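You operate a simulated robot arm through the tools that you are given. There is no shell and no other tool. Be economical: measure what you need, move in short steps, check, and stop when the job is done.

Carry out the task below with a simulated two-armed robot. There is one attempt and no reset: what you move stays moved.

Task
Fetch the grey pad and set it on the blue notebook. Put the black weight on the top of the silver table away on the right ledge of the feeder. Take the grey test strip and leave it on the middle shelf of the blue rack. Turn the grey count wheel to 4. Press the zero button two times. The order is free. Set down upright: black weight.
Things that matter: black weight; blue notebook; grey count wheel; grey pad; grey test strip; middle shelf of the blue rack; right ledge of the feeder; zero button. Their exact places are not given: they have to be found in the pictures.

Only the result counts: the job must be done as asked and must still hold three seconds after the hand-in. Knocking over, shifting, dropping, spilling or breaking anything else fails it.

Robot
Two 7-joint arms with fingered hands on one trunk, on a base that drives. Base frame: it is fixed to the floor where the robot stands at the start and does not move with it; the origin is under the middle of the robot, x ahead of it, y to its left, z up; the surface under the hand at the start is at about z = 0.85. Lengths are in m, angles in rad, forces in N, time in s.
The left shoulder is at the start at [0.07, 0.145, 1.162], the right one opposite. With the tool pointing down near the work surface each hand reaches from about 0.42 to 0.78 m from the robot's upright axis, wherever it stands, measured 20 degrees to its own side. Places, roughly: black weight [1, -0.25, 0.75]; blue notebook (16x21x2 cm) [0.8, -0.1, 0.9]; grey count wheel [0.7, -1, 0.9]; grey pad (9x6x5 cm) [0.5, -0.1, 0.9]; grey test strip (7x3x3 cm) [0.6, -1.1, 0.9]; middle shelf of the blue rack [-0.9, 0.8, 1]; right ledge of the feeder (16x30 cm) [-6.3, -16.58, 0.84]; zero button [0.7, -0.4, 0.9]. Payload 3.5 kg a hand.
The TCP of each hand is the grasp point between the finger pads, 0.025 m short of the fingertips. In the tool frame z runs along the fingers and y along their closing line. The gripper opens to 0.088 m. The gripper's body begins 0.029 m behind the TCP. The gripper is a hand of 4 fingers: y runs from the thumb to the fingers, the wrist lies at [-0.013, -0.097, -0.162] in the tool frame, and closing takes about 1.5 s.
Orientation is that of the tool frame in the base frame, as a unit quaternion [w, x, y, z]. With the fingers straight down and the wrist toward the robot, the tool's x, y and z point along [0, 1, 0], [1, 0, 0] and [0, 0, -1] of the base frame.

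Tools
- The arms move only by the tool step_arm. It takes "left_steps", "right_steps" or both (then of equal length, played together; a hand with none holds still); each is a list of rows, each a list of 6 numbers: the shift along the base's x, y, z in mm, then the turn, a rotation vector about the base's x, y, z in rad. In form: [[tx, ty, tz, rx, ry, rz], ...]. A call has 1 to 10 rows; each row shifts and turns the commanded pose from where the row before left it. "left_gripper" and "right_gripper" are, for a hand that has rows, the finger opening in mm, from 0 to 88, set as the call begins (left out, the last holds). Rows are played at 5 a second. More than 0.05 m and 0.15 rad between two rows, or a gripper value outside its range, and nothing of the call is played. A pose out of reach is approached as far as the arm can. The call stops where the force on the tool passes 40 N (or 10 N more than at its start, if that is more) or the arm is blocked; 0.2 s more then pass. The fingers move at their own pace (about 0.045 m/s each) and stop on an object; they squeeze with about 28 N. The grip force told is the motor's: it shows also when the fingers shut on nothing. Time passes only in rows, and 0.2 s behind the last, so rows that do not move let the fingers close. The reply holds the time, the measured pose of the TCP, the force on the tool along the base axes, the opening and the grip force, in the units named above and with some noise, with the torque about the TCP (base axes, N m) and any sound that the robot's microphone picked up, and new pictures: "views" is both (left out), scene, wrist or none (wrist: the cameras of the hands that moved).
- Cameras (640 x 400 px; columns grow to the right, rows downward): "scene" is now at [0.1219, 0.0374, 1.4658]; the picture's right is [0.46, -0.89, -0.00], its down [-0.64, -0.34, -0.69] and it looks along [0.61, 0.32, -0.72] (base axes); focal length 214 px, centre (320, 200). "left" rides on the left gripper at [-0.064, -0.083, -0.098] in its tool frame; the picture's right is [-0.62, -0.37, 0.69], its down [0.71, -0.63, 0.30] and it looks along [0.32, 0.68, 0.65] (tool axes); focal length 265 px, centre (320, 200). "right" rides on the right gripper at [0.064, -0.083, -0.098] in its tool frame; the picture's right is [-0.62, 0.37, -0.69], its down [-0.71, -0.63, 0.30] and it looks along [-0.32, 0.68, 0.65] (tool axes); focal length 265 px, centre (320, 200).
- lift_body(by): slides the trunk up (or, below 0, down) by that many m; the arms and the scene camera ride with it, the base frame stays. It gives what a move gives, with no picture.
- base_move(legs): drives the robot by 1 to 6 legs, each [ahead, left, turn to the left] in m, m and rad, along the robot's own axes; the way and the turn of a leg run together, so that a leg with both is an arc; at most 1.5 m and 3.142 rad a leg. The arms and the cameras ride along, it lands a little off, and it stops where it bumps. It gives what a move gives, and a new picture of the scene camera.
- curl_fingers(index, middle, ring, thumb_bend, thumb_turn, hand): sets how far each is bent, from 0 (flat) to 1 (curled in); at 0.3 the hand is open as for a grip, at 0.7 the pads meet at the TCP. One left out holds its place. A second passes; each finger stops where it meets its share of the squeeze, and holds until it gets a number again. A gripper value or a shape takes the hand back. It gives what a move gives, with no picture; readings hold the bend of each and the force on the fingers (four entries, about 0 where the hand has none), thumb and palm. thumb_turn goes from beside the hand (0) to across from the fingers (1), as for a grip.
- set_grasp(shape, hand): the hand has 4 fingers and takes this shape, open, in about a second: jaw (thumb against the fingers, like two jaws); tri (thumb and two fingers); tip (a fingertip pinch); poke (one finger out to press); point (the index stretched); flat (the hand flat); cup (the hand cupped); fist (a fist). The gripper value then closes the fingers along that shape, each until it touches; the sizes above hold for jaw. It gives what a move gives, with no picture.
- turn_head(pan, tilt): turns the head with the scene camera to pan (to the left, within 1.501 rad either way) and tilt (down, from -0.506 to 1.204), counted from straight ahead of the robot. It gives what a move gives, and a new picture of the scene camera.
- measure_at(camera, pixels): for up to 12 pixels [column, row] of the newest picture of that camera ("zoom" is the newest enlarged one), the place [x, y, z] in the base frame of the surface seen there, good to about 0.003 m. The clock stands still meanwhile.
- zoom(camera, box): a new picture of the part [left, top, right, bottom] of that camera's present view, enlarged. The clock stands still meanwhile.
- job_done(): hands the job in; it is judged then, once.

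Work in short steps. Measure before you move; look again where a grasp or a placing could have gone wrong, and mend it. You have 110 turns and 260 pictures in all, those below and enlarged ones among them. Open the grippers and draw the arms clear of the work before you hand the job in, unless the task says otherwise; then end with one line.

The tools are called after "Request:" as name(argument=value, ...) on one line, values as JSON. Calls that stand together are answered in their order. step_arm: Moves the arms, as the interface text tells. Its arguments: {"type":"object","properties":{"left_steps":{"type":"array"},"left_gripper":{"type":"number"},"right_steps":{"type":"array"},"right_gripper":{"type":"number"},"views":{"type":"string","enum":["both","scene","wrist","none"]}},"required":[]} The other tools are called the same way: lift_body (by) slides the trunk up or down; set_grasp (shape, hand) gives the hand a shape; curl_fingers (index, middle, ring, thumb_bend, thumb_turn, hand) moves the fingers one by one; base_move (legs) drives the base; turn_head (pan, tilt) turns the head that bears the scene camera; measure_at (camera, pixels) gives the place of the surface under pixels of a picture; zoom (camera, box) takes an enlarged picture of a part of a camera's view; job_done () hands the job in.

At the start:

```text
time: 0.0
left_tcp_pos: [0.5189, 0.0776, 1.2278]
left_tcp_rot: [0.0, 0.707, 0.708, -0.001]
left_wrist_force: [0.2, 0.0, 0.4]
left_wrist_torque: [0.0, -0.02, 0.0]
left_finger_gap: 0.0876
left_grip_force: 0.0
left_shape: jaw
left_bend: [0.3, 0.3, 0.3, 0.3, 0.98]
left_finger forces: [0.0, 0.0, 0.0, 0.0, 0.1, 0.0]
right_tcp_pos: [0.4394, -0.3484, 1.1304]
right_tcp_rot: [0.0, 0.707, 0.707, 0.0]
right_wrist_force: [-0.6, 0.6, 0.2]
right_wrist_torque: [0.01, -0.01, -0.02]
right_finger_gap: 0.0874
right_grip_force: 0.0
right_shape: jaw
right_bend: [0.3, 0.3, 0.3, 0.3, 0.98]
right_finger forces: [0.1, 0.0, 0.0, 0.0, 0.0, 0.1]
trunk travel left (down, up): [-0.725, 0.115]
robot x, y, heading: [-0.0013, -0.0004, 0.005]
head pan, tilt: [0.483, 0.806]
```

scene: 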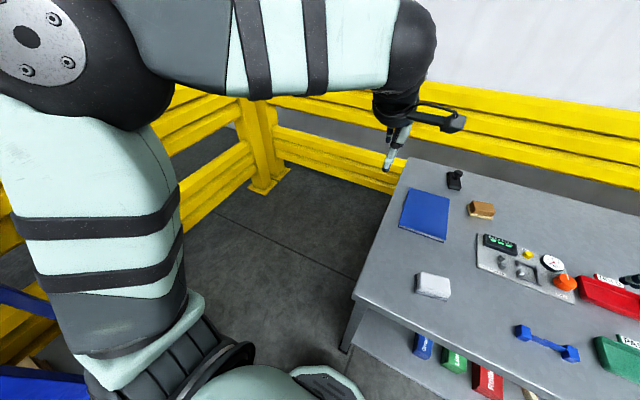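
right: 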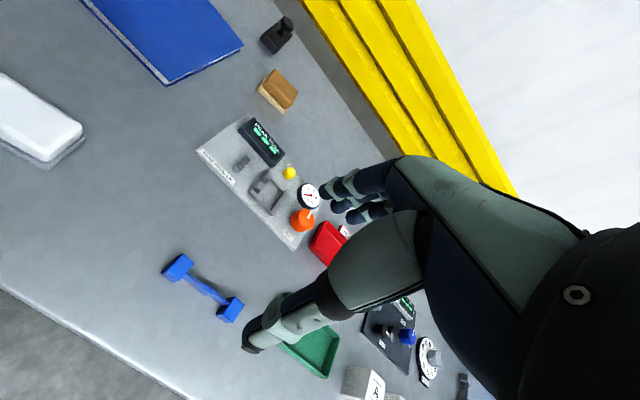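
left: 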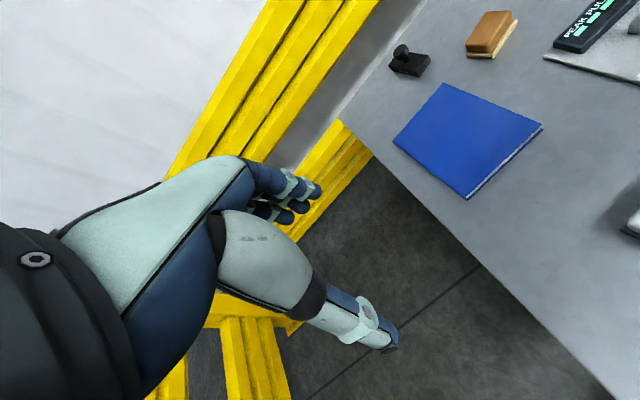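

The scene shows the silver table with the blue notebook (425,215) and the grey pad (433,286). I turn the head right to see the rest of the table.

Request:
turn_head(pan=-0.5, tilt=0.7)

Request:
measure_at(camera="right", pixels=[[40, 110], [290, 173], [262, 195]])

```text
time: 1.2
left_tcp_pos: [0.5179, 0.0776, 1.2281]
left_tcp_rot: [0.0, 0.707, 0.707, 0.0]
left_wrist_force: [0.5, 0.2, 0.7]
left_wrist_torque: [-0.01, 0.0, 0.0]
left_finger_gap: 0.0876
left_grip_force: 0.0
left_shape: jaw
left_bend: [0.3, 0.3, 0.3, 0.3, 0.98]
left_finger forces: [0.1, 0.0, 0.0, 0.1, 0.1, 0.0]
right_tcp_pos: [0.4401, -0.3467, 1.1305]
right_tcp_rot: [0.0, 0.707, 0.707, 0.0]
right_wrist_force: [-0.2, 0.6, 0.2]
right_wrist_torque: [-0.01, -0.02, 0.02]
right_finger_gap: 0.0875
right_grip_force: 0.1
right_shape: jaw
right_bend: [0.3, 0.3, 0.3, 0.3, 0.98]
right_finger forces: [0.0, 0.1, 0.1, 0.0, 0.2, 0.0]
trunk travel left (down, up): [-0.725, 0.115]
robot x, y, heading: [-0.0004, -0.003, 0.003]
head pan, tilt: [-0.499, 0.7]
```

scene: 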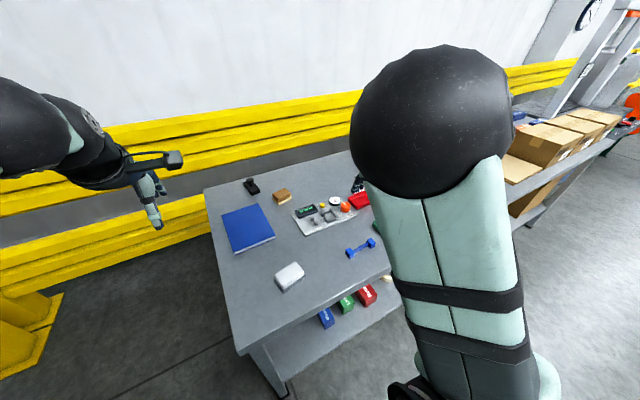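

```text
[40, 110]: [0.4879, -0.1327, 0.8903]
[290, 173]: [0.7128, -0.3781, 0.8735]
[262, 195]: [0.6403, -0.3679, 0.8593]
```

The table is at about (300,230), partly hidden by the right arm. I enlarge the console and the table top in both views.

Request:
zoom(camera="scene", box=[200, 160, 420, 320])

Request:
zoom(camera="right", box=[180, 100, 340, 260])

Request:
zoom(camera="right", box=[300, 280, 500, 400])

```text
2.50 times, centred on (310, 240) of scene
```

zoom: 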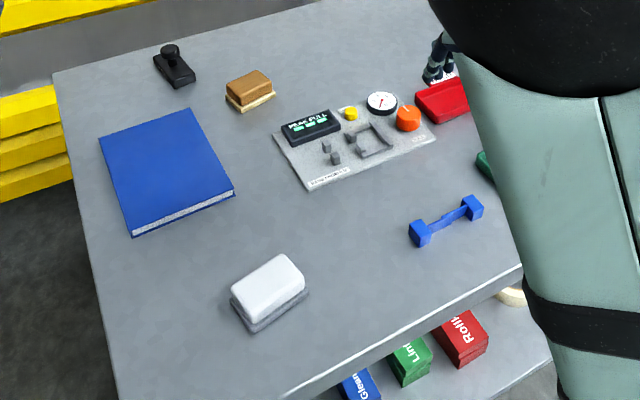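

```text
2.50 times, centred on (260, 180) of right
```

zoom: 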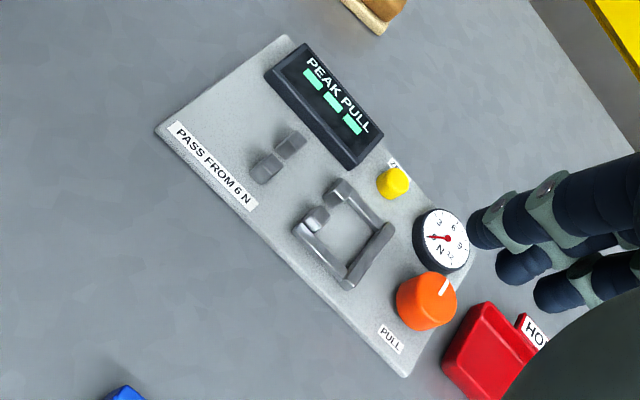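

```text
3.20 times, centred on (400, 340) of right
```

zoom: 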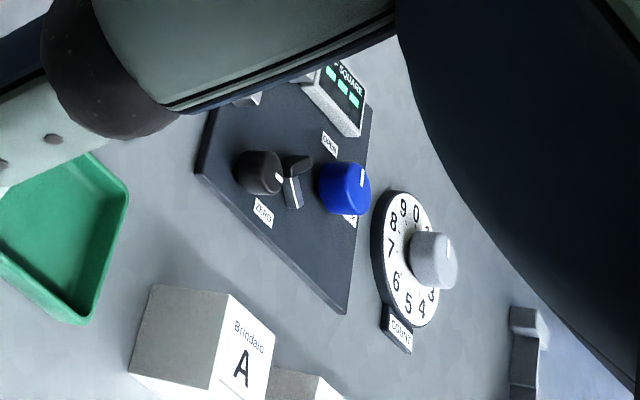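

Measuring the table objects in the zoomed views; first the scene view again for a zoom.

Request:
zoom(camera="scene", box=[200, 160, 420, 320])

Request:
measure_at(camera="zoom", pixels=[[170, 50], [185, 80], [110, 148], [190, 110], [232, 190], [135, 232], [268, 270], [232, 300], [300, 280], [351, 112], [60, 75], [115, 390]])

Request:
turn_head(pan=0.0, tilt=0.75)

```text
2.50 times, centred on (310, 240) of scene
```

zoom: 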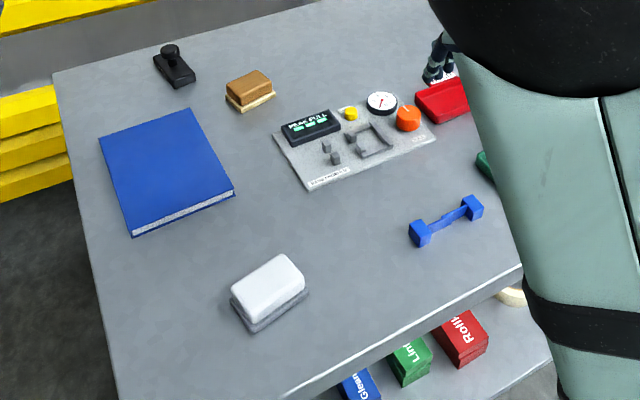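

```text
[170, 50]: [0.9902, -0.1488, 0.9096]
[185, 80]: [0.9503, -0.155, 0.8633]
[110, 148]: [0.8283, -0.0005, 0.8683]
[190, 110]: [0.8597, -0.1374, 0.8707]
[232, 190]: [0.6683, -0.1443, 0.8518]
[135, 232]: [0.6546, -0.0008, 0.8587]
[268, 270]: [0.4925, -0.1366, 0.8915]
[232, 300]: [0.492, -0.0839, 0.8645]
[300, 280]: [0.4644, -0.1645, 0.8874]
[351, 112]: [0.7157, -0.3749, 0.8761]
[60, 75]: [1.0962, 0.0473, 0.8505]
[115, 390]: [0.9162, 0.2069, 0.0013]
```

```text
time: 2.2
left_tcp_pos: [0.5193, 0.0776, 1.2279]
left_tcp_rot: [0.0, 0.707, 0.707, 0.0]
left_wrist_force: [-0.3, 0.1, -1.3]
left_wrist_torque: [0.01, -0.01, 0.02]
left_finger_gap: 0.0875
left_grip_force: 0.1
left_shape: jaw
left_bend: [0.3, 0.3, 0.3, 0.3, 0.98]
left_finger forces: [0.0, 0.0, 0.1, 0.1, 0.1, 0.1]
right_tcp_pos: [0.4403, -0.3475, 1.1316]
right_tcp_rot: [0.0, 0.707, 0.708, 0.0]
right_wrist_force: [0.0, 0.3, -0.7]
right_wrist_torque: [-0.01, 0.03, 0.0]
right_finger_gap: 0.0876
right_grip_force: 0.1
right_shape: jaw
right_bend: [0.3, 0.3, 0.3, 0.3, 0.98]
right_finger forces: [0.1, 0.0, 0.1, 0.0, 0.0, 0.1]
trunk travel left (down, up): [-0.725, 0.115]
robot x, y, heading: [-0.0017, 0.0023, -0.0]
head pan, tilt: [0.0, 0.75]
```

scene: 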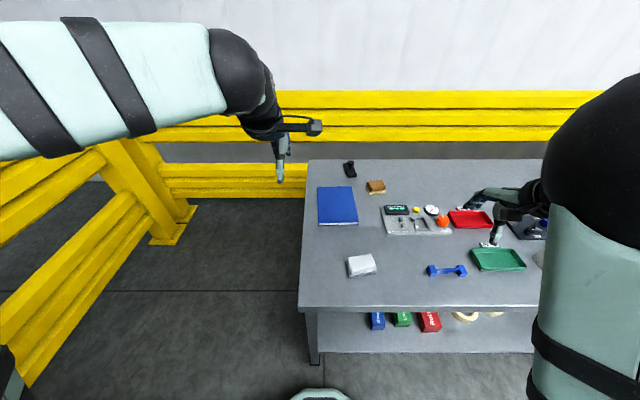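

The head view now shows the table straight ahead. I enlarge the pad at (361,265), and the black weight at (349,168).

Request:
zoom(camera="scene", box=[300, 150, 460, 290])

Request:
measure_at(camera="zoom", pixels=[[205, 310], [283, 294], [296, 345], [216, 362], [210, 370], [210, 120], [212, 140], [90, 125], [210, 120], [220, 215], [95, 222], [60, 390]])

Request:
zoom(camera="scene", box=[330, 150, 400, 210])

```text
2.86 times, centred on (380, 220) of scene
```

zoom: 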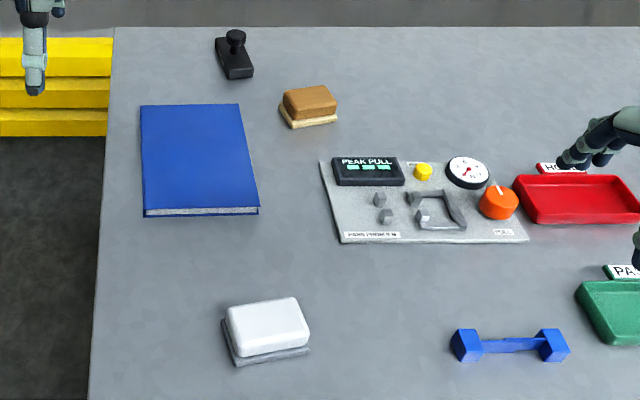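

```text
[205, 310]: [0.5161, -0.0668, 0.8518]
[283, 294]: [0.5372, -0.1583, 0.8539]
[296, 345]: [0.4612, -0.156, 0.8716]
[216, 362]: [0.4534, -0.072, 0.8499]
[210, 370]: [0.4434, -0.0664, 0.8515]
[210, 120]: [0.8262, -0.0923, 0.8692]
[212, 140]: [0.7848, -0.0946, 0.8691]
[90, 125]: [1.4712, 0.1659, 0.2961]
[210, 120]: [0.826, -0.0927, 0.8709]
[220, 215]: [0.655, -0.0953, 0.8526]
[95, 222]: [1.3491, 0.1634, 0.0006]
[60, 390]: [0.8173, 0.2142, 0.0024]
```

```text
6.67 times, centred on (365, 180) of scene
```

zoom: 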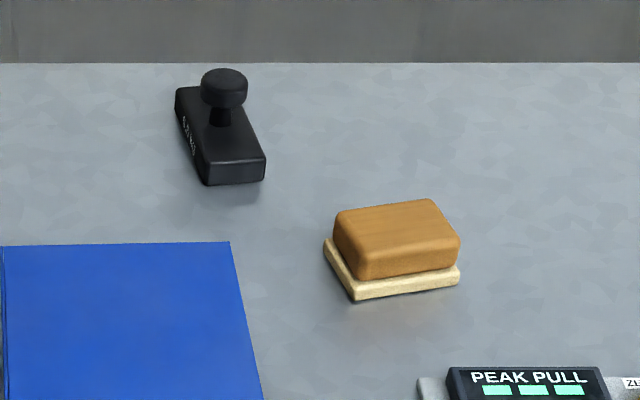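

The stamp-like black item with a knob is the weight. I measure it here, then the pad's outline.

Request:
measure_at(camera="zoom", pixels=[[224, 75], [224, 92], [236, 92], [208, 92], [180, 93], [208, 165], [264, 160], [210, 184], [262, 180], [200, 140], [620, 382]])

Request:
zoom(camera="scene", box=[340, 245, 390, 285])

Request:
measure_at(camera="zoom", pixels=[[120, 160], [380, 120], [450, 270], [180, 330], [280, 220], [110, 190], [160, 350], [160, 380], [440, 330], [180, 400]])

```text
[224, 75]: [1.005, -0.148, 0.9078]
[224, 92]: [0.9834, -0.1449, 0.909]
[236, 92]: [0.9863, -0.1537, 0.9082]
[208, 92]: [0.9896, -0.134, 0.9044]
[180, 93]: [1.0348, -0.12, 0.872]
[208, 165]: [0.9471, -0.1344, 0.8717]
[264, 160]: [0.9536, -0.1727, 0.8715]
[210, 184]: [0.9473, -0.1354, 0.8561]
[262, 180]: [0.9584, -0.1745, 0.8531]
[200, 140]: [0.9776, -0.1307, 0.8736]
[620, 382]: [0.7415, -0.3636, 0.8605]
```

```text
10.00 times, centred on (365, 265) of scene
```

zoom: 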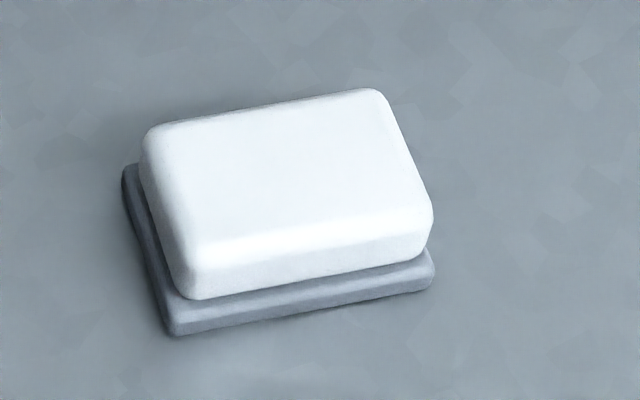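

```text
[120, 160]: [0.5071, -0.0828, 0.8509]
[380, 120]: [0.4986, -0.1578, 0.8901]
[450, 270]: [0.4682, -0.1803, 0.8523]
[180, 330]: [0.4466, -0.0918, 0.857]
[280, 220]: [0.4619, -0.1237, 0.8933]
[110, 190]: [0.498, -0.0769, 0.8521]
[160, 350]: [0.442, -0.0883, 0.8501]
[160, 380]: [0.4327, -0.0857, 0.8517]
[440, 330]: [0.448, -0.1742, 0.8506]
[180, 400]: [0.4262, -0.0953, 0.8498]
```

Pad centre is about [0.483,-0.13], long axis near -y turned 0.16 rad, top z 0.893. I bring the right hand over it.

Request:
step_arm(right_steps=[[10, 45, -10, 0, 0, 0.08], [10, 45, -10, 0, 0, 0.08], [10, 45, -10, 0, 0, 0], [10, 45, -10, 0, 0, 0], [3, 37, -30, 0, 0, 0], [0, 0, -45, 0, 0, 0], [0, 0, -45, 0, 0, 0], [0, 0, 0, 0, 0, 0]], right_gripper=88)

```text
time: 4.0
left_tcp_pos: [0.5178, 0.0794, 1.2275]
left_tcp_rot: [0.001, 0.707, 0.707, 0.0]
left_wrist_force: [-0.2, 0.2, 0.1]
left_wrist_torque: [0.02, 0.01, 0.04]
left_finger_gap: 0.0876
left_grip_force: 0.0
left_shape: jaw
left_bend: [0.3, 0.3, 0.3, 0.3, 0.98]
left_finger forces: [0.0, 0.0, 0.0, 0.1, 0.0, 0.0]
right_tcp_pos: [0.484, -0.131, 0.9716]
right_tcp_rot: [0.0, 0.648, 0.762, 0.002]
right_wrist_force: [-0.4, 0.5, 0.1]
right_wrist_torque: [-0.02, -0.02, -0.04]
right_finger_gap: 0.0876
right_grip_force: 0.1
right_shape: jaw
right_bend: [0.3, 0.3, 0.3, 0.3, 0.98]
right_finger forces: [0.0, 0.0, 0.0, 0.1, 0.0, 0.0]
trunk travel left (down, up): [-0.725, 0.115]
robot x, y, heading: [0.0065, 0.0044, 0.001]
head pan, tilt: [0.0, 0.75]
```

scene: 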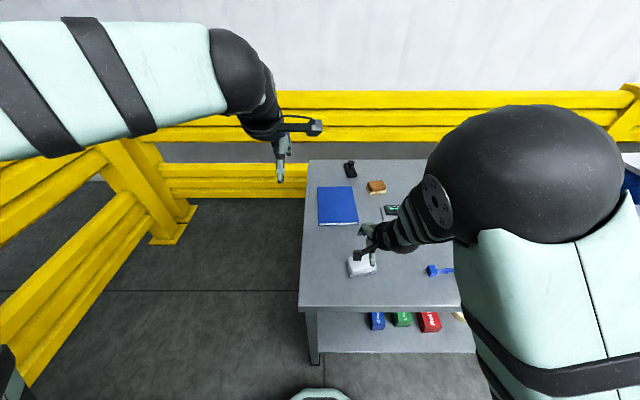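
right: 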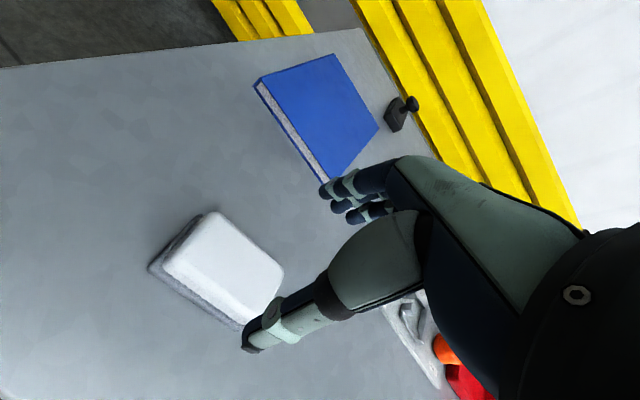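

The pad shows at (225,265) in the right camera; I check its location again before lowering.

Request:
measure_at(camera="right", pixels=[[215, 213], [280, 268], [168, 260], [235, 315], [225, 265], [152, 270], [237, 328], [200, 218], [265, 252]])

```text
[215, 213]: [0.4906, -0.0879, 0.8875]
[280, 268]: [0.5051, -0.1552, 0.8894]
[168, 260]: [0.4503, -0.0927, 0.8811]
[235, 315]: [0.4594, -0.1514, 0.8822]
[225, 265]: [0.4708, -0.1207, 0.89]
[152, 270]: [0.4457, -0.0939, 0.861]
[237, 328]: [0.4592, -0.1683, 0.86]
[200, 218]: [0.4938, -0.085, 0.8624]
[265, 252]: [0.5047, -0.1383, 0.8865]
```

Pad centre is close to [0.477,-0.126]. I lower with a small correction and close.

Request:
step_arm(right_steps=[[-5, 4, -40, 0, 0, 0], [0, 0, -35, 0, 0, 0], [0, 0, -14, 0, 0, 0], [0, 0, 0, 0, 0, 0]], views="wrist")

Request:
step_arm(right_steps=[[0, 0, 0, 0, 0, 0], [0, 0, 0, 0, 0, 0], [0, 0, 0, 0, 0, 0], [0, 0, 0, 0, 0, 0], [0, 0, 0, 0, 0, 0], [0, 0, 0, 0, 0, 0], [0, 0, 0, 0, 0, 0], [0, 0, 0, 0, 0, 0]], right_gripper=40, views="wrist")

```text
time: 5.0
left_tcp_pos: [0.52, 0.0781, 1.2273]
left_tcp_rot: [0.0, 0.707, 0.707, 0.0]
left_wrist_force: [-0.4, -0.1, 0.0]
left_wrist_torque: [0.0, 0.01, -0.02]
left_finger_gap: 0.0875
left_grip_force: 0.2
left_shape: jaw
left_bend: [0.3, 0.3, 0.3, 0.3, 0.98]
left_finger forces: [0.1, 0.0, 0.0, 0.1, 0.0, 0.1]
right_tcp_pos: [0.4777, -0.126, 0.8805]
right_tcp_rot: [0.0, 0.648, 0.761, 0.0]
right_wrist_force: [-0.3, -0.2, -0.8]
right_wrist_torque: [0.01, -0.01, 0.0]
right_finger_gap: 0.0877
right_grip_force: 0.0
right_shape: jaw
right_bend: [0.3, 0.3, 0.3, 0.3, 0.98]
right_finger forces: [0.1, 0.0, 0.0, 0.0, 0.1, 0.0]
trunk travel left (down, up): [-0.725, 0.115]
robot x, y, heading: [0.0019, -0.001, -0.006]
head pan, tilt: [0.0, 0.75]
```

right: 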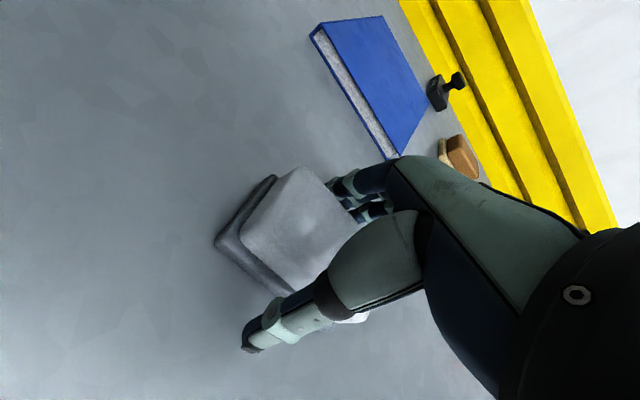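

```text
time: 6.8
left_tcp_pos: [0.5156, 0.0793, 1.229]
left_tcp_rot: [0.0, 0.707, 0.707, 0.001]
left_wrist_force: [0.5, -0.5, -0.7]
left_wrist_torque: [0.01, 0.0, 0.0]
left_finger_gap: 0.0874
left_grip_force: 0.2
left_shape: jaw
left_bend: [0.3, 0.3, 0.3, 0.3, 0.98]
left_finger forces: [0.0, 0.0, 0.0, 0.1, 0.0, 0.1]
right_tcp_pos: [0.4772, -0.1252, 0.8854]
right_tcp_rot: [0.003, 0.649, 0.761, 0.002]
right_wrist_force: [5.0, -0.9, 28.2]
right_wrist_torque: [0.04, -0.25, 0.1]
right_finger_gap: 0.0432
right_grip_force: 28.0
right_shape: jaw
right_bend: [0.75, 0.45, 0.43, 0.69, 1.0]
right_finger forces: [27.5, 15.6, 3.9, 0.1, 30.2, 0.1]
trunk travel left (down, up): [-0.725, 0.115]
robot x, y, heading: [-0.0027, -0.0009, 0.001]
head pan, tilt: [0.0, 0.75]
```

right: 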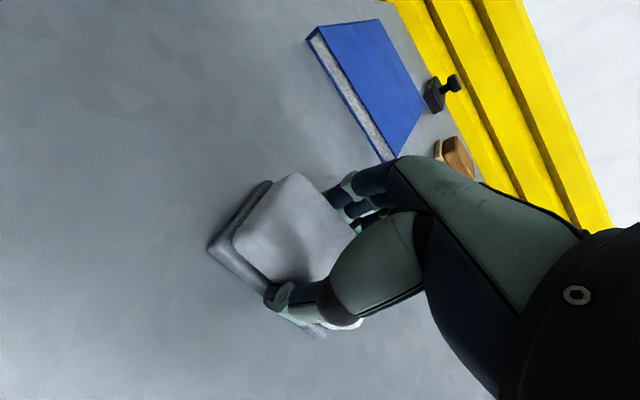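

The fingers hold the pad (grip 28 N), with some upward push from the plate. I lift a bit and look.

Request:
step_arm(right_steps=[[0, 0, 10, 0, 0, 0], [0, 0, 30, 0, 0, 0], [0, 0, 30, 0, 0, 0], [0, 0, 0, 0, 0, 0]])

```text
time: 7.8
left_tcp_pos: [0.5207, 0.0781, 1.2275]
left_tcp_rot: [-0.001, 0.707, 0.707, -0.001]
left_wrist_force: [0.0, 0.2, -0.1]
left_wrist_torque: [0.0, 0.0, 0.02]
left_finger_gap: 0.0876
left_grip_force: 0.0
left_shape: jaw
left_bend: [0.3, 0.3, 0.3, 0.3, 0.98]
left_finger forces: [0.1, 0.0, 0.0, 0.0, 0.0, 0.0]
right_tcp_pos: [0.4779, -0.1266, 0.9509]
right_tcp_rot: [-0.001, 0.648, 0.762, -0.001]
right_wrist_force: [0.0, -0.2, -1.0]
right_wrist_torque: [-0.02, 0.01, 0.0]
right_finger_gap: 0.0426
right_grip_force: 27.8
right_shape: jaw
right_bend: [0.74, 0.45, 0.44, 0.69, 0.99]
right_finger forces: [16.2, 9.9, 3.4, 0.1, 27.6, 0.0]
trunk travel left (down, up): [-0.725, 0.115]
robot x, y, heading: [0.001, 0.0014, 0.0]
head pan, tilt: [0.0, 0.75]
```

scene: 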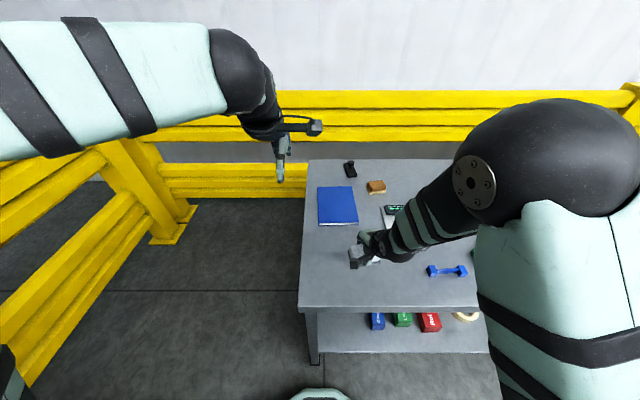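
right: 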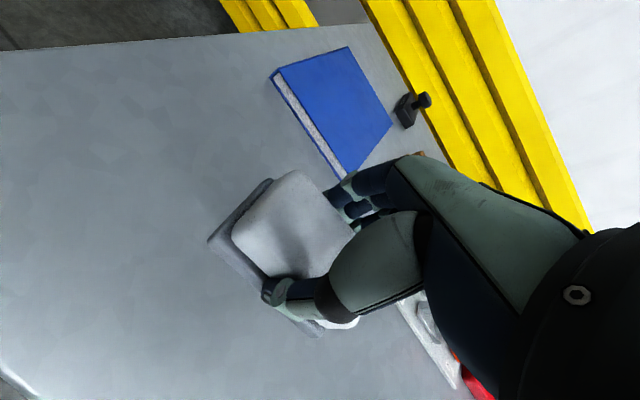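

The pad is held level. I carry it over to the notebook's middle, about [0.74,-0.07].

Request:
step_arm(right_steps=[[45, 10, 5, 0, 0, -0.08], [45, 10, 0, 0, 0, -0.08], [45, 10, 0, 0, 0, 0], [45, 10, 0, 0, 0, 0], [45, 10, 0, 0, 0, 0], [35, 6, 0, 0, 0, 0], [0, 0, 0, 0, 0, 0]])

```text
time: 9.4
left_tcp_pos: [0.518, 0.0777, 1.228]
left_tcp_rot: [-0.001, 0.707, 0.707, 0.0]
left_wrist_force: [0.8, 0.0, 0.2]
left_wrist_torque: [0.01, -0.01, -0.01]
left_finger_gap: 0.0878
left_grip_force: 0.1
left_shape: jaw
left_bend: [0.3, 0.3, 0.3, 0.3, 0.98]
left_finger forces: [0.0, 0.0, 0.1, 0.1, 0.0, 0.1]
right_tcp_pos: [0.7364, -0.0715, 0.9584]
right_tcp_rot: [0.0, 0.707, 0.707, -0.001]
right_wrist_force: [-0.1, 0.0, 0.0]
right_wrist_torque: [-0.03, -0.01, 0.01]
right_finger_gap: 0.0428
right_grip_force: 28.1
right_shape: jaw
right_bend: [0.74, 0.46, 0.44, 0.69, 0.99]
right_finger forces: [15.4, 9.6, 3.5, 0.0, 27.8, 0.0]
trunk travel left (down, up): [-0.725, 0.115]
robot x, y, heading: [0.0009, 0.0001, -0.002]
head pan, tilt: [0.0, 0.75]
```

scene: 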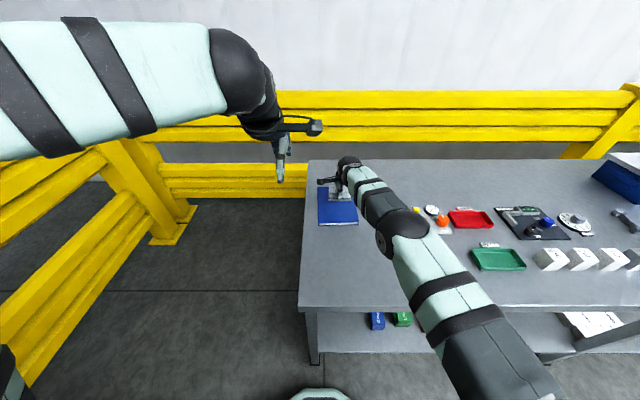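
right: 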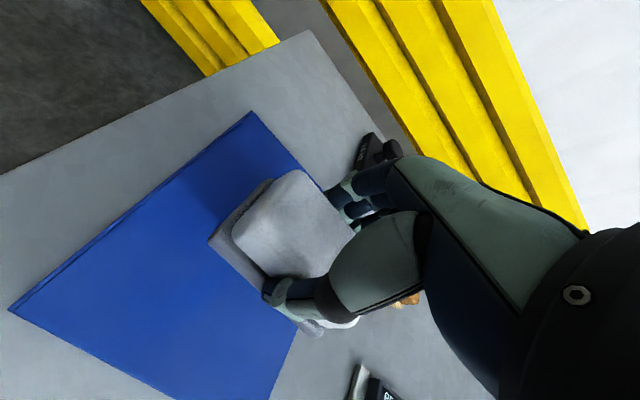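

Pad appears toward the right/far part of the notebook. I measure the notebook corners (250,112), (300,168), (10,308), (185,398), plus the pad.

Request:
measure_at(camera="right", pixels=[[250, 116], [300, 170], [16, 308], [265, 395], [240, 260], [295, 172], [265, 275], [275, 300], [310, 335]])

```text
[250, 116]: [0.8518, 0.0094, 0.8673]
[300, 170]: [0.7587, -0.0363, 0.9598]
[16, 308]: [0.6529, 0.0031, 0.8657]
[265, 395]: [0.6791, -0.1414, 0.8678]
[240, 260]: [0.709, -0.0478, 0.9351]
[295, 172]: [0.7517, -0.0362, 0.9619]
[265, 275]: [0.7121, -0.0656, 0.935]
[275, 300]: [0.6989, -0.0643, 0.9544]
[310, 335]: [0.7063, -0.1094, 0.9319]
```

Notebook centre is about [0.755,-0.068] and the pad is well over it. I lower until contact.

Request:
step_arm(right_steps=[[10, 3, -35, 0, 0, 0], [0, 0, -12, 0, 0, 0], [0, 0, -4, 0, 0, 0], [0, 0, 0, 0, 0, 0]], views="wrist")

```text
time: 10.4
left_tcp_pos: [0.5187, 0.079, 1.2279]
left_tcp_rot: [0.0, 0.707, 0.707, 0.0]
left_wrist_force: [-0.2, -1.3, -0.7]
left_wrist_torque: [-0.01, -0.02, 0.01]
left_finger_gap: 0.0876
left_grip_force: 0.0
left_shape: jaw
left_bend: [0.3, 0.3, 0.3, 0.3, 0.98]
left_finger forces: [0.0, 0.1, 0.0, 0.0, 0.0, 0.0]
right_tcp_pos: [0.7381, -0.0707, 0.9185]
right_tcp_rot: [0.0, 0.707, 0.707, 0.0]
right_wrist_force: [0.3, -1.1, -0.4]
right_wrist_torque: [0.03, 0.0, -0.02]
right_finger_gap: 0.0427
right_grip_force: 28.7
right_shape: jaw
right_bend: [0.74, 0.46, 0.44, 0.69, 0.99]
right_finger forces: [15.2, 9.5, 3.4, 0.1, 28.1, 0.1]
right hand out of reach, approached as far as the arm can: row 1
trunk travel left (down, up): [-0.725, 0.115]
robot x, y, heading: [0.0043, 0.0033, -0.001]
head pan, tilt: [0.0, 0.75]
```

right: 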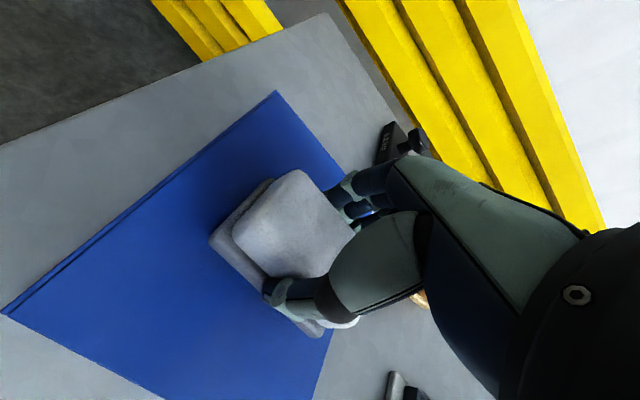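

At the edge of reach; I pull back 12 mm and continue down to contact.

Request:
step_arm(right_steps=[[-12, 0, 0, 0, 0, 0], [0, 0, -8, 0, 0, 0], [0, 0, -4, 0, 0, 0], [0, 0, 0, 0, 0, 0]], views="wrist")

```text
time: 11.4
left_tcp_pos: [0.5189, 0.0769, 1.2283]
left_tcp_rot: [0.0, 0.707, 0.707, 0.001]
left_wrist_force: [-0.1, 0.2, -0.4]
left_wrist_torque: [-0.04, 0.0, 0.01]
left_finger_gap: 0.0876
left_grip_force: 0.1
left_shape: jaw
left_bend: [0.3, 0.3, 0.3, 0.3, 0.98]
left_finger forces: [0.0, 0.1, 0.2, 0.0, 0.0, 0.0]
right_tcp_pos: [0.7244, -0.0693, 0.9079]
right_tcp_rot: [0.0, 0.708, 0.707, 0.0]
right_wrist_force: [0.5, 0.3, -0.6]
right_wrist_torque: [0.0, 0.0, -0.03]
right_finger_gap: 0.0428
right_grip_force: 28.1
right_shape: jaw
right_bend: [0.74, 0.46, 0.44, 0.69, 0.99]
right_finger forces: [15.0, 9.5, 3.4, 0.0, 28.1, 0.0]
trunk travel left (down, up): [-0.725, 0.115]
robot x, y, heading: [-0.0036, -0.001, 0.002]
head pan, tilt: [0.0, 0.75]
```

right: 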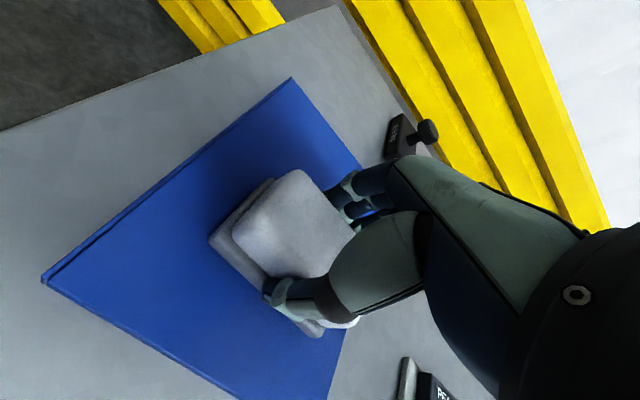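

No contact yet at TCP 0.908; continuing in 2-3 mm steps.

Request:
step_arm(right_steps=[[0, 0, -3, 0, 0, 0], [0, 0, -2, 0, 0, 0], [0, 0, -2, 0, 0, 0], [0, 0, 0, 0, 0, 0]], views="none")

```text
time: 12.4
left_tcp_pos: [0.5166, 0.0783, 1.2287]
left_tcp_rot: [0.001, 0.707, 0.707, 0.0]
left_wrist_force: [0.0, 0.4, 0.4]
left_wrist_torque: [-0.02, 0.0, -0.01]
left_finger_gap: 0.0877
left_grip_force: 0.1
left_shape: jaw
left_bend: [0.3, 0.3, 0.3, 0.3, 0.98]
left_finger forces: [0.0, 0.1, 0.1, 0.0, 0.1, 0.0]
right_tcp_pos: [0.726, -0.07, 0.9037]
right_tcp_rot: [0.002, 0.707, 0.707, 0.002]
right_wrist_force: [1.1, -1.1, 11.1]
right_wrist_torque: [-0.03, -0.14, -0.02]
right_finger_gap: 0.0428
right_grip_force: 28.0
right_shape: jaw
right_bend: [0.74, 0.46, 0.44, 0.69, 0.99]
right_finger forces: [17.9, 12.3, 3.8, 0.1, 30.0, 0.0]
trunk travel left (down, up): [-0.725, 0.115]
robot x, y, heading: [0.0022, -0.0021, 0.001]
head pan, tilt: [0.0, 0.75]
```

Contact (11 N). I relieve it by 1 mm and open.

Request:
step_arm(right_steps=[[0, 0, 2, 0, 0, 0], [0, 0, 0, 0, 0, 0], [0, 0, 0, 0, 0, 0], [0, 0, 0, 0, 0, 0], [0, 0, 0, 0, 0, 0], [0, 0, 0, 0, 0, 0], [0, 0, 40, 0, 0, 0], [0, 0, 45, 0, 0, 0], [-20, -20, 45, 0, 0, 0], [0, 0, 0, 0, 0, 0]], right_gripper=88)

```text
refused: row 9 steps farther than a row can; nothing moved
```

Row 9 was too long; I shorten it.

Request:
step_arm(right_steps=[[0, 0, 2, 0, 0, 0], [0, 0, 0, 0, 0, 0], [0, 0, 0, 0, 0, 0], [0, 0, 0, 0, 0, 0], [0, 0, 0, 0, 0, 0], [0, 0, 0, 0, 0, 0], [0, 0, 40, 0, 0, 0], [0, 0, 45, 0, 0, 0], [-25, -20, 35, 0, 0, 0], [0, 0, 0, 0, 0, 0]], right_gripper=88)

```text
time: 14.6
left_tcp_pos: [0.5204, 0.078, 1.2275]
left_tcp_rot: [-0.001, 0.707, 0.707, -0.001]
left_wrist_force: [-0.5, 0.2, -0.3]
left_wrist_torque: [0.04, 0.01, -0.01]
left_finger_gap: 0.0876
left_grip_force: 0.1
left_shape: jaw
left_bend: [0.3, 0.3, 0.3, 0.3, 0.98]
left_finger forces: [0.0, 0.0, 0.0, 0.0, 0.1, 0.0]
right_tcp_pos: [0.7006, -0.0892, 1.0243]
right_tcp_rot: [-0.001, 0.708, 0.707, -0.001]
right_wrist_force: [0.1, 0.1, -0.6]
right_wrist_torque: [0.0, 0.01, 0.0]
right_finger_gap: 0.0876
right_grip_force: 0.1
right_shape: jaw
right_bend: [0.3, 0.3, 0.3, 0.3, 0.98]
right_finger forces: [0.0, 0.1, 0.1, 0.0, 0.1, 0.0]
trunk travel left (down, up): [-0.725, 0.115]
robot x, y, heading: [-0.0026, -0.0004, -0.001]
head pan, tilt: [0.0, 0.75]
```

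scene: 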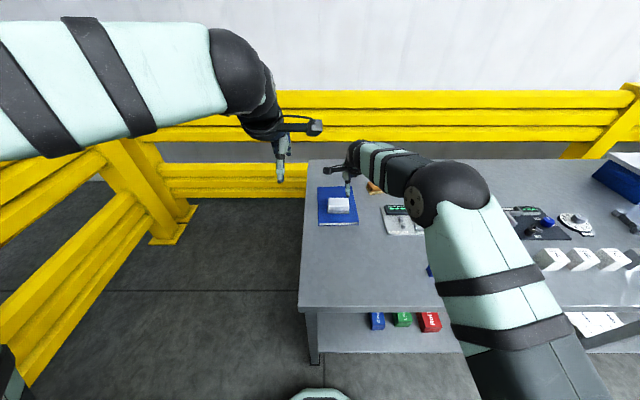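
right: 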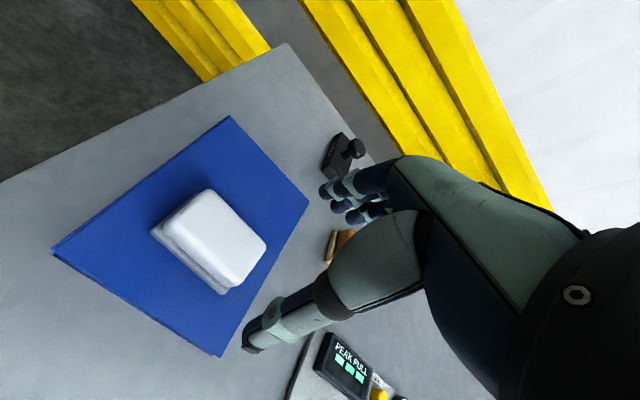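

The pad rests on the notebook. I look right along the table and measure the table edge and console for driving.

Request:
measure_at(camera="scene", pixels=[[400, 300], [400, 312], [615, 190], [575, 220], [545, 225], [625, 220], [320, 394]])

Request:
turn_head(pan=-0.75, tilt=0.6)

```text
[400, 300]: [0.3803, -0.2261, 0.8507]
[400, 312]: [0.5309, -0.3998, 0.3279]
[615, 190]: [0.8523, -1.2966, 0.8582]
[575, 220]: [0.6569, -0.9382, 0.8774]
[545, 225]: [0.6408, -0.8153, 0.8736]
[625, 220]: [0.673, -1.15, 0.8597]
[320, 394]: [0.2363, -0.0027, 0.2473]
```

```text
time: 15.7
left_tcp_pos: [0.519, 0.0772, 1.2273]
left_tcp_rot: [0.0, 0.708, 0.707, -0.001]
left_wrist_force: [0.0, 0.2, 0.1]
left_wrist_torque: [-0.02, 0.01, -0.01]
left_finger_gap: 0.0875
left_grip_force: 0.1
left_shape: jaw
left_bend: [0.3, 0.3, 0.3, 0.3, 0.98]
left_finger forces: [0.0, 0.1, 0.1, 0.0, 0.0, 0.0]
right_tcp_pos: [0.7005, -0.0892, 1.025]
right_tcp_rot: [0.001, 0.707, 0.707, 0.0]
right_wrist_force: [0.0, 0.8, -0.4]
right_wrist_torque: [0.0, -0.02, 0.02]
right_finger_gap: 0.0874
right_grip_force: 0.1
right_shape: jaw
right_bend: [0.3, 0.3, 0.3, 0.3, 0.98]
right_finger forces: [0.0, 0.1, 0.0, 0.0, 0.1, 0.0]
trunk travel left (down, up): [-0.725, 0.115]
robot x, y, heading: [-0.0023, -0.0019, 0.002]
head pan, tilt: [-0.75, 0.6]
```

scene: 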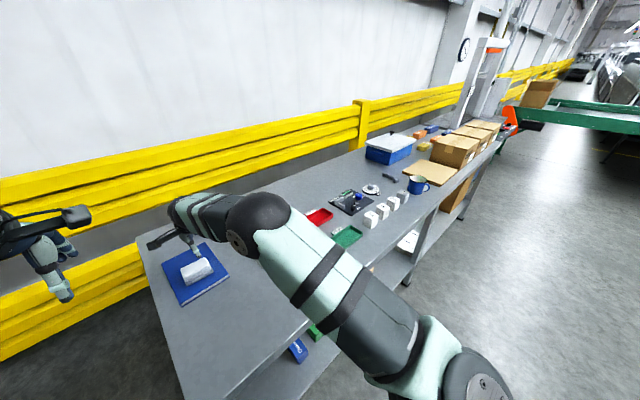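

Right half of the table shows the counter console and wheel at (372,190). I retract the right hand up and drive to the front of the gauge console.

Request:
step_arm(right_steps=[[-25, -25, 30, 0, 0, 0], [-25, -25, 30, 0, 0, 0], [-25, -25, 20, 0, 0, 0], [-25, -25, 0, 0, 0, 0]], views="none")

Request:
base_move(legs=[[0.06, -0.25, 0]])

Request:
set_grasp(hand="right", shape="poke")

Request:
turn_head(pan=-0.1, tilt=0.75)

```text
time: 16.7
left_tcp_pos: [0.5175, 0.076, 1.2286]
left_tcp_rot: [0.0, 0.708, 0.707, 0.001]
left_wrist_force: [0.6, 0.6, 0.1]
left_wrist_torque: [-0.01, -0.02, -0.03]
left_finger_gap: 0.0876
left_grip_force: 0.1
left_shape: jaw
left_bend: [0.3, 0.3, 0.3, 0.3, 0.98]
left_finger forces: [0.0, 0.0, 0.0, 0.0, 0.0, 0.0]
right_tcp_pos: [0.5999, -0.1935, 1.1019]
right_tcp_rot: [0.0, 0.707, 0.707, 0.001]
right_wrist_force: [0.5, -0.2, 0.0]
right_wrist_torque: [0.03, -0.02, 0.01]
right_finger_gap: 0.0877
right_grip_force: 0.1
right_shape: jaw
right_bend: [0.3, 0.3, 0.3, 0.3, 0.98]
right_finger forces: [0.0, 0.0, 0.0, 0.1, 0.1, 0.1]
trunk travel left (down, up): [-0.725, 0.115]
robot x, y, heading: [-0.0001, -0.0008, -0.003]
head pan, tilt: [-0.75, 0.6]
```

```text
time: 18.5
left_tcp_pos: [0.5784, -0.1693, 1.2267]
left_tcp_rot: [0.0, 0.707, 0.708, -0.002]
left_wrist_force: [0.7, -0.6, 0.4]
left_wrist_torque: [0.0, 0.02, 0.03]
left_finger_gap: 0.0875
left_grip_force: 0.0
left_shape: jaw
left_bend: [0.3, 0.3, 0.3, 0.3, 0.98]
left_finger forces: [0.0, 0.0, 0.0, 0.1, 0.0, 0.0]
right_tcp_pos: [0.6602, -0.4378, 1.1006]
right_tcp_rot: [0.0, 0.706, 0.708, 0.0]
right_wrist_force: [-0.4, 0.1, -1.0]
right_wrist_torque: [0.03, 0.0, -0.01]
right_finger_gap: 0.0874
right_grip_force: 0.1
right_shape: jaw
right_bend: [0.3, 0.3, 0.3, 0.3, 0.98]
right_finger forces: [0.0, 0.0, 0.0, 0.0, 0.0, 0.0]
trunk travel left (down, up): [-0.725, 0.115]
robot x, y, heading: [0.0579, -0.2464, 0.002]
head pan, tilt: [-0.75, 0.6]
```

scene: 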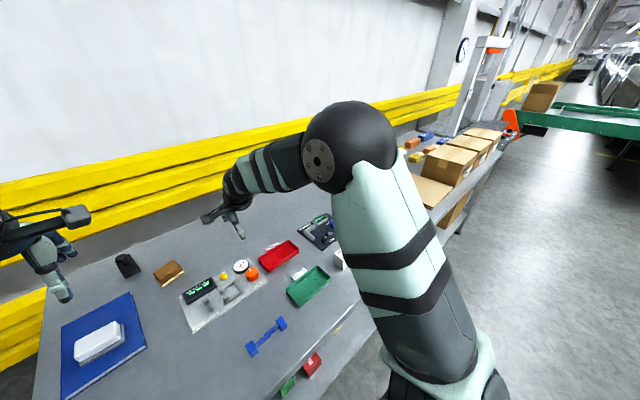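

```text
time: 19.4
left_tcp_pos: [0.578, -0.1695, 1.2268]
left_tcp_rot: [0.0, 0.707, 0.708, -0.001]
left_wrist_force: [0.5, -0.2, 0.5]
left_wrist_torque: [-0.02, 0.0, 0.01]
left_finger_gap: 0.0874
left_grip_force: 0.0
left_shape: jaw
left_bend: [0.3, 0.3, 0.3, 0.3, 0.98]
left_finger forces: [0.1, 0.0, 0.0, 0.1, 0.0, 0.0]
right_tcp_pos: [0.6614, -0.44, 1.1022]
right_tcp_rot: [0.0, 0.706, 0.708, -0.001]
right_wrist_force: [0.3, 0.3, 0.2]
right_wrist_torque: [-0.01, -0.01, 0.0]
right_finger_gap: 0.0
right_grip_force: 0.1
right_shape: poke
right_bend: [0.7, 0.7, 0.99, 1.0, 1.0]
right_finger forces: [0.1, 0.0, 0.0, 0.1, 0.0, 0.0]
trunk travel left (down, up): [-0.725, 0.115]
robot x, y, heading: [0.0591, -0.2511, 0.001]
head pan, tilt: [-0.75, 0.6]
```

```text
time: 20.5
left_tcp_pos: [0.5796, -0.1708, 1.2271]
left_tcp_rot: [0.0, 0.707, 0.708, -0.001]
left_wrist_force: [0.1, 0.6, -0.4]
left_wrist_torque: [0.02, 0.0, -0.01]
left_finger_gap: 0.0877
left_grip_force: 0.1
left_shape: jaw
left_bend: [0.3, 0.3, 0.3, 0.3, 0.98]
left_finger forces: [0.1, 0.1, 0.0, 0.0, 0.1, 0.0]
right_tcp_pos: [0.6631, -0.4407, 1.1009]
right_tcp_rot: [-0.001, 0.706, 0.708, 0.0]
right_wrist_force: [-0.9, -0.5, -1.1]
right_wrist_torque: [-0.01, -0.01, 0.0]
right_finger_gap: 0.0002
right_grip_force: 0.1
right_shape: poke
right_bend: [0.7, 0.7, 0.99, 1.0, 1.0]
right_finger forces: [0.0, 0.1, 0.0, 0.1, 0.1, 0.1]
trunk travel left (down, up): [-0.725, 0.115]
robot x, y, heading: [0.0596, -0.2483, 0.002]
head pan, tilt: [-0.099, 0.75]
```

scene: 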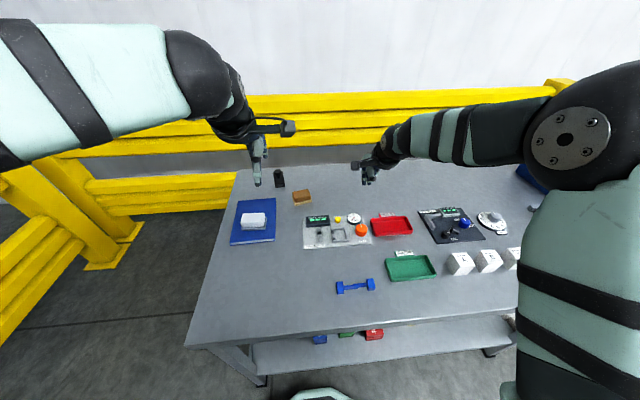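

The button is at about (337,219). I look at the right hand's finger shape and the button closer.

Request:
zoom(camera="scene", box=[295, 195, 385, 251])

Request:
measure_at(camera="zoom", pixels=[[300, 170], [293, 165], [310, 168], [330, 165], [300, 195], [300, 210]])

Request:
zoom(camera="right", box=[160, 100, 480, 300])

```text
7.11 times, centred on (340, 223) of scene
```

zoom: 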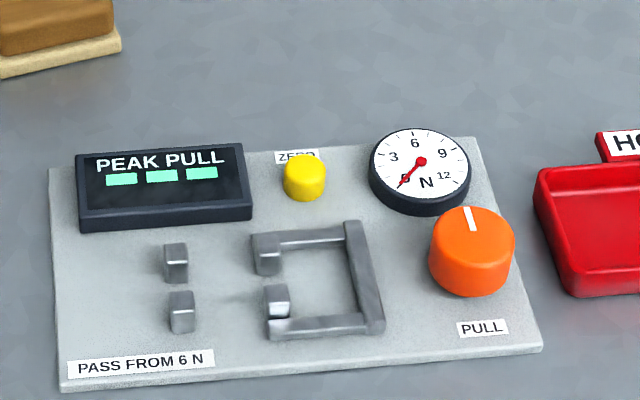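

```text
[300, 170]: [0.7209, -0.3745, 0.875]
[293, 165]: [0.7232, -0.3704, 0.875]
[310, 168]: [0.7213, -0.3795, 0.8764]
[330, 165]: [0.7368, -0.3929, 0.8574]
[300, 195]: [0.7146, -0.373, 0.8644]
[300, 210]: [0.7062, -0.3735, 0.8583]
```

```text
2.00 times, centred on (320, 200) of right
```

zoom: 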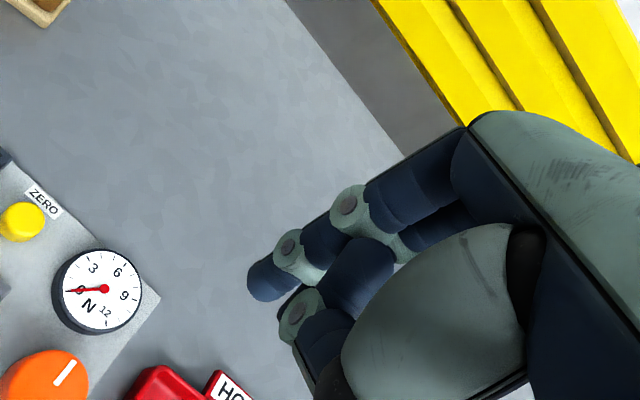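

Tip of the poking finger is at (262,285) in the zoom; I measure it.

Request:
measure_at(camera="zoom", pixels=[[262, 278], [270, 295], [254, 285], [345, 205], [290, 320]])

```text
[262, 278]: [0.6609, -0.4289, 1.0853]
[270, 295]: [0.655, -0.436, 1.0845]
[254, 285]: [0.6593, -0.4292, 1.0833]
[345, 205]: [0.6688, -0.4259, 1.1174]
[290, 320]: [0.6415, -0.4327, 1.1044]
```

Fingertip lies about 25 mm under the TCP. I move over the button, stopping ~15 mm above it.

Request:
step_arm(right_steps=[[30, 33, -20, 0, 0, 0], [29, 33, -20, 0, 0, 0], [0, 0, -45, 0, 0, 0], [0, 0, -45, 0, 0, 0], [0, 0, -41, 0, 0, 0], [0, 0, -13, 0, 0, 0], [0, 0, 0, 0, 0, 0]])

Request:
zoom(camera="right", box=[160, 150, 400, 300])

```text
time: 22.1
left_tcp_pos: [0.5784, -0.1714, 1.2274]
left_tcp_rot: [-0.001, 0.707, 0.708, 0.0]
left_wrist_force: [0.2, -0.1, -0.3]
left_wrist_torque: [-0.02, 0.02, 0.01]
left_finger_gap: 0.0875
left_grip_force: 0.1
left_shape: jaw
left_bend: [0.3, 0.3, 0.3, 0.3, 0.98]
left_finger forces: [0.0, 0.0, 0.0, 0.0, 0.0, 0.0]
right_tcp_pos: [0.7211, -0.3738, 0.9164]
right_tcp_rot: [0.0, 0.706, 0.708, -0.001]
right_wrist_force: [-0.8, 0.2, -0.1]
right_wrist_torque: [0.02, 0.0, -0.03]
right_finger_gap: 0.0001
right_grip_force: 0.1
right_shape: poke
right_bend: [0.7, 0.7, 0.99, 1.0, 1.0]
right_finger forces: [0.0, 0.0, 0.0, 0.0, 0.1, 0.0]
trunk travel left (down, up): [-0.725, 0.115]
robot x, y, heading: [0.0599, -0.2495, 0.004]
head pan, tilt: [-0.099, 0.75]
```

scene: 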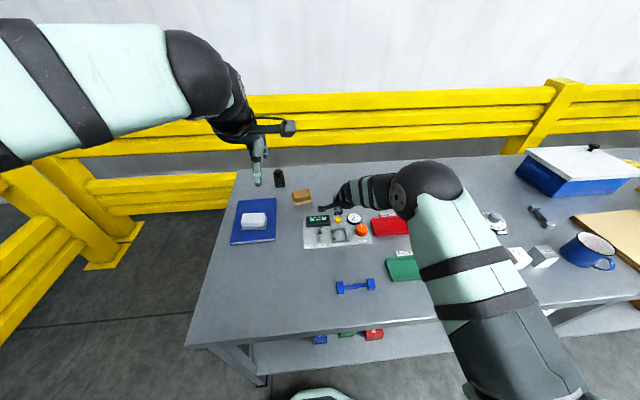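
right: 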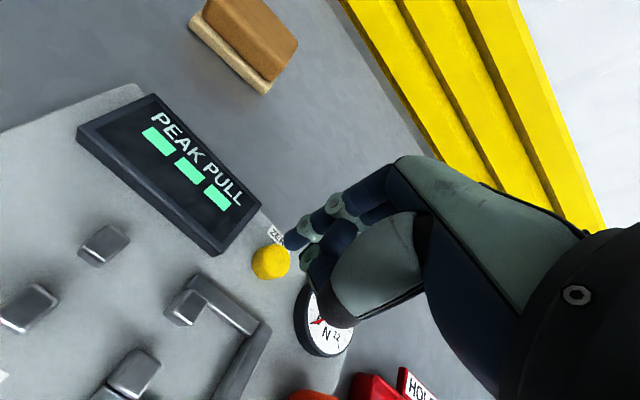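

```text
2.67 times, centred on (280, 225) of right
```

zoom: 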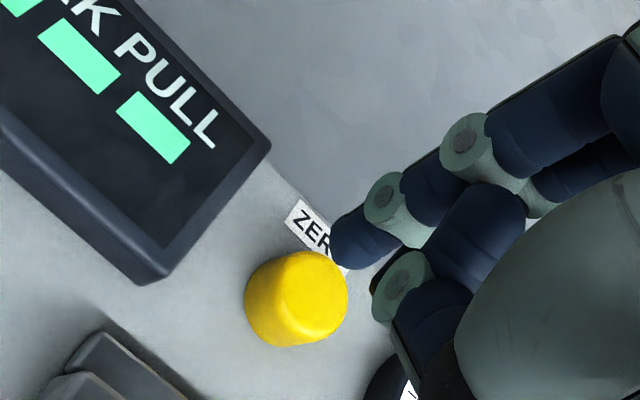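

I measure finger tip and button in this view.

Request:
measure_at(camera="zoom", pixels=[[340, 250], [350, 262], [334, 235], [300, 285], [290, 265], [310, 310], [270, 290], [385, 290]])

```text
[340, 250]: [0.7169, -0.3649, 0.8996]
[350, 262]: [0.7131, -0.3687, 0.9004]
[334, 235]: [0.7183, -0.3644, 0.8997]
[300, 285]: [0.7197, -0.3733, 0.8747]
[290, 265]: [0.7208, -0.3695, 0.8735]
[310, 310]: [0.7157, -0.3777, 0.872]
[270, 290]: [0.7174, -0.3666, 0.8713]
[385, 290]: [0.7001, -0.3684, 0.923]
```

Aligned within a few mm. I press down in small steps, watching force and sound.

Request:
step_arm(right_steps=[[0, -3, -8, 0, 0, 0], [0, 0, -4, 0, 0, 0], [0, 0, -3, 0, 0, 0], [0, 0, 0, 0, 0, 0]], views="wrist")

```text
time: 23.1
left_tcp_pos: [0.5787, -0.1697, 1.227]
left_tcp_rot: [0.0, 0.707, 0.708, 0.0]
left_wrist_force: [-0.3, -0.5, 0.6]
left_wrist_torque: [-0.01, 0.02, 0.0]
left_finger_gap: 0.0875
left_grip_force: 0.0
left_shape: jaw
left_bend: [0.3, 0.3, 0.3, 0.3, 0.98]
left_finger forces: [0.0, 0.0, 0.1, 0.1, 0.1, 0.0]
right_tcp_pos: [0.721, -0.3774, 0.9008]
right_tcp_rot: [0.001, 0.707, 0.707, 0.001]
right_wrist_force: [0.0, -0.5, -0.3]
right_wrist_torque: [0.01, -0.04, -0.01]
right_finger_gap: 0.0
right_grip_force: 0.0
right_shape: poke
right_bend: [0.7, 0.7, 0.99, 1.0, 1.0]
right_finger forces: [0.0, 0.1, 0.0, 0.0, 0.1, 0.1]
trunk travel left (down, up): [-0.725, 0.115]
robot x, y, heading: [0.0632, -0.2521, -0.003]
head pan, tilt: [-0.099, 0.75]
```

right: 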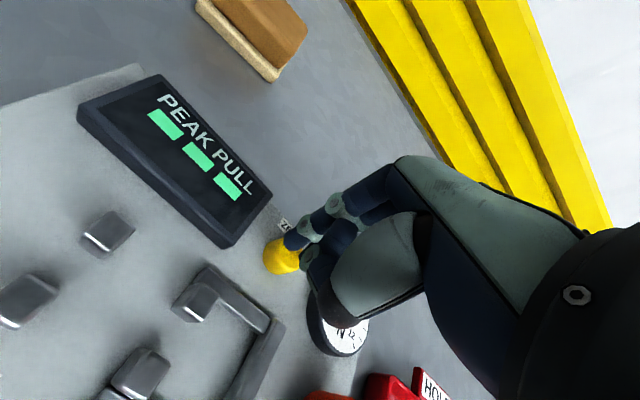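

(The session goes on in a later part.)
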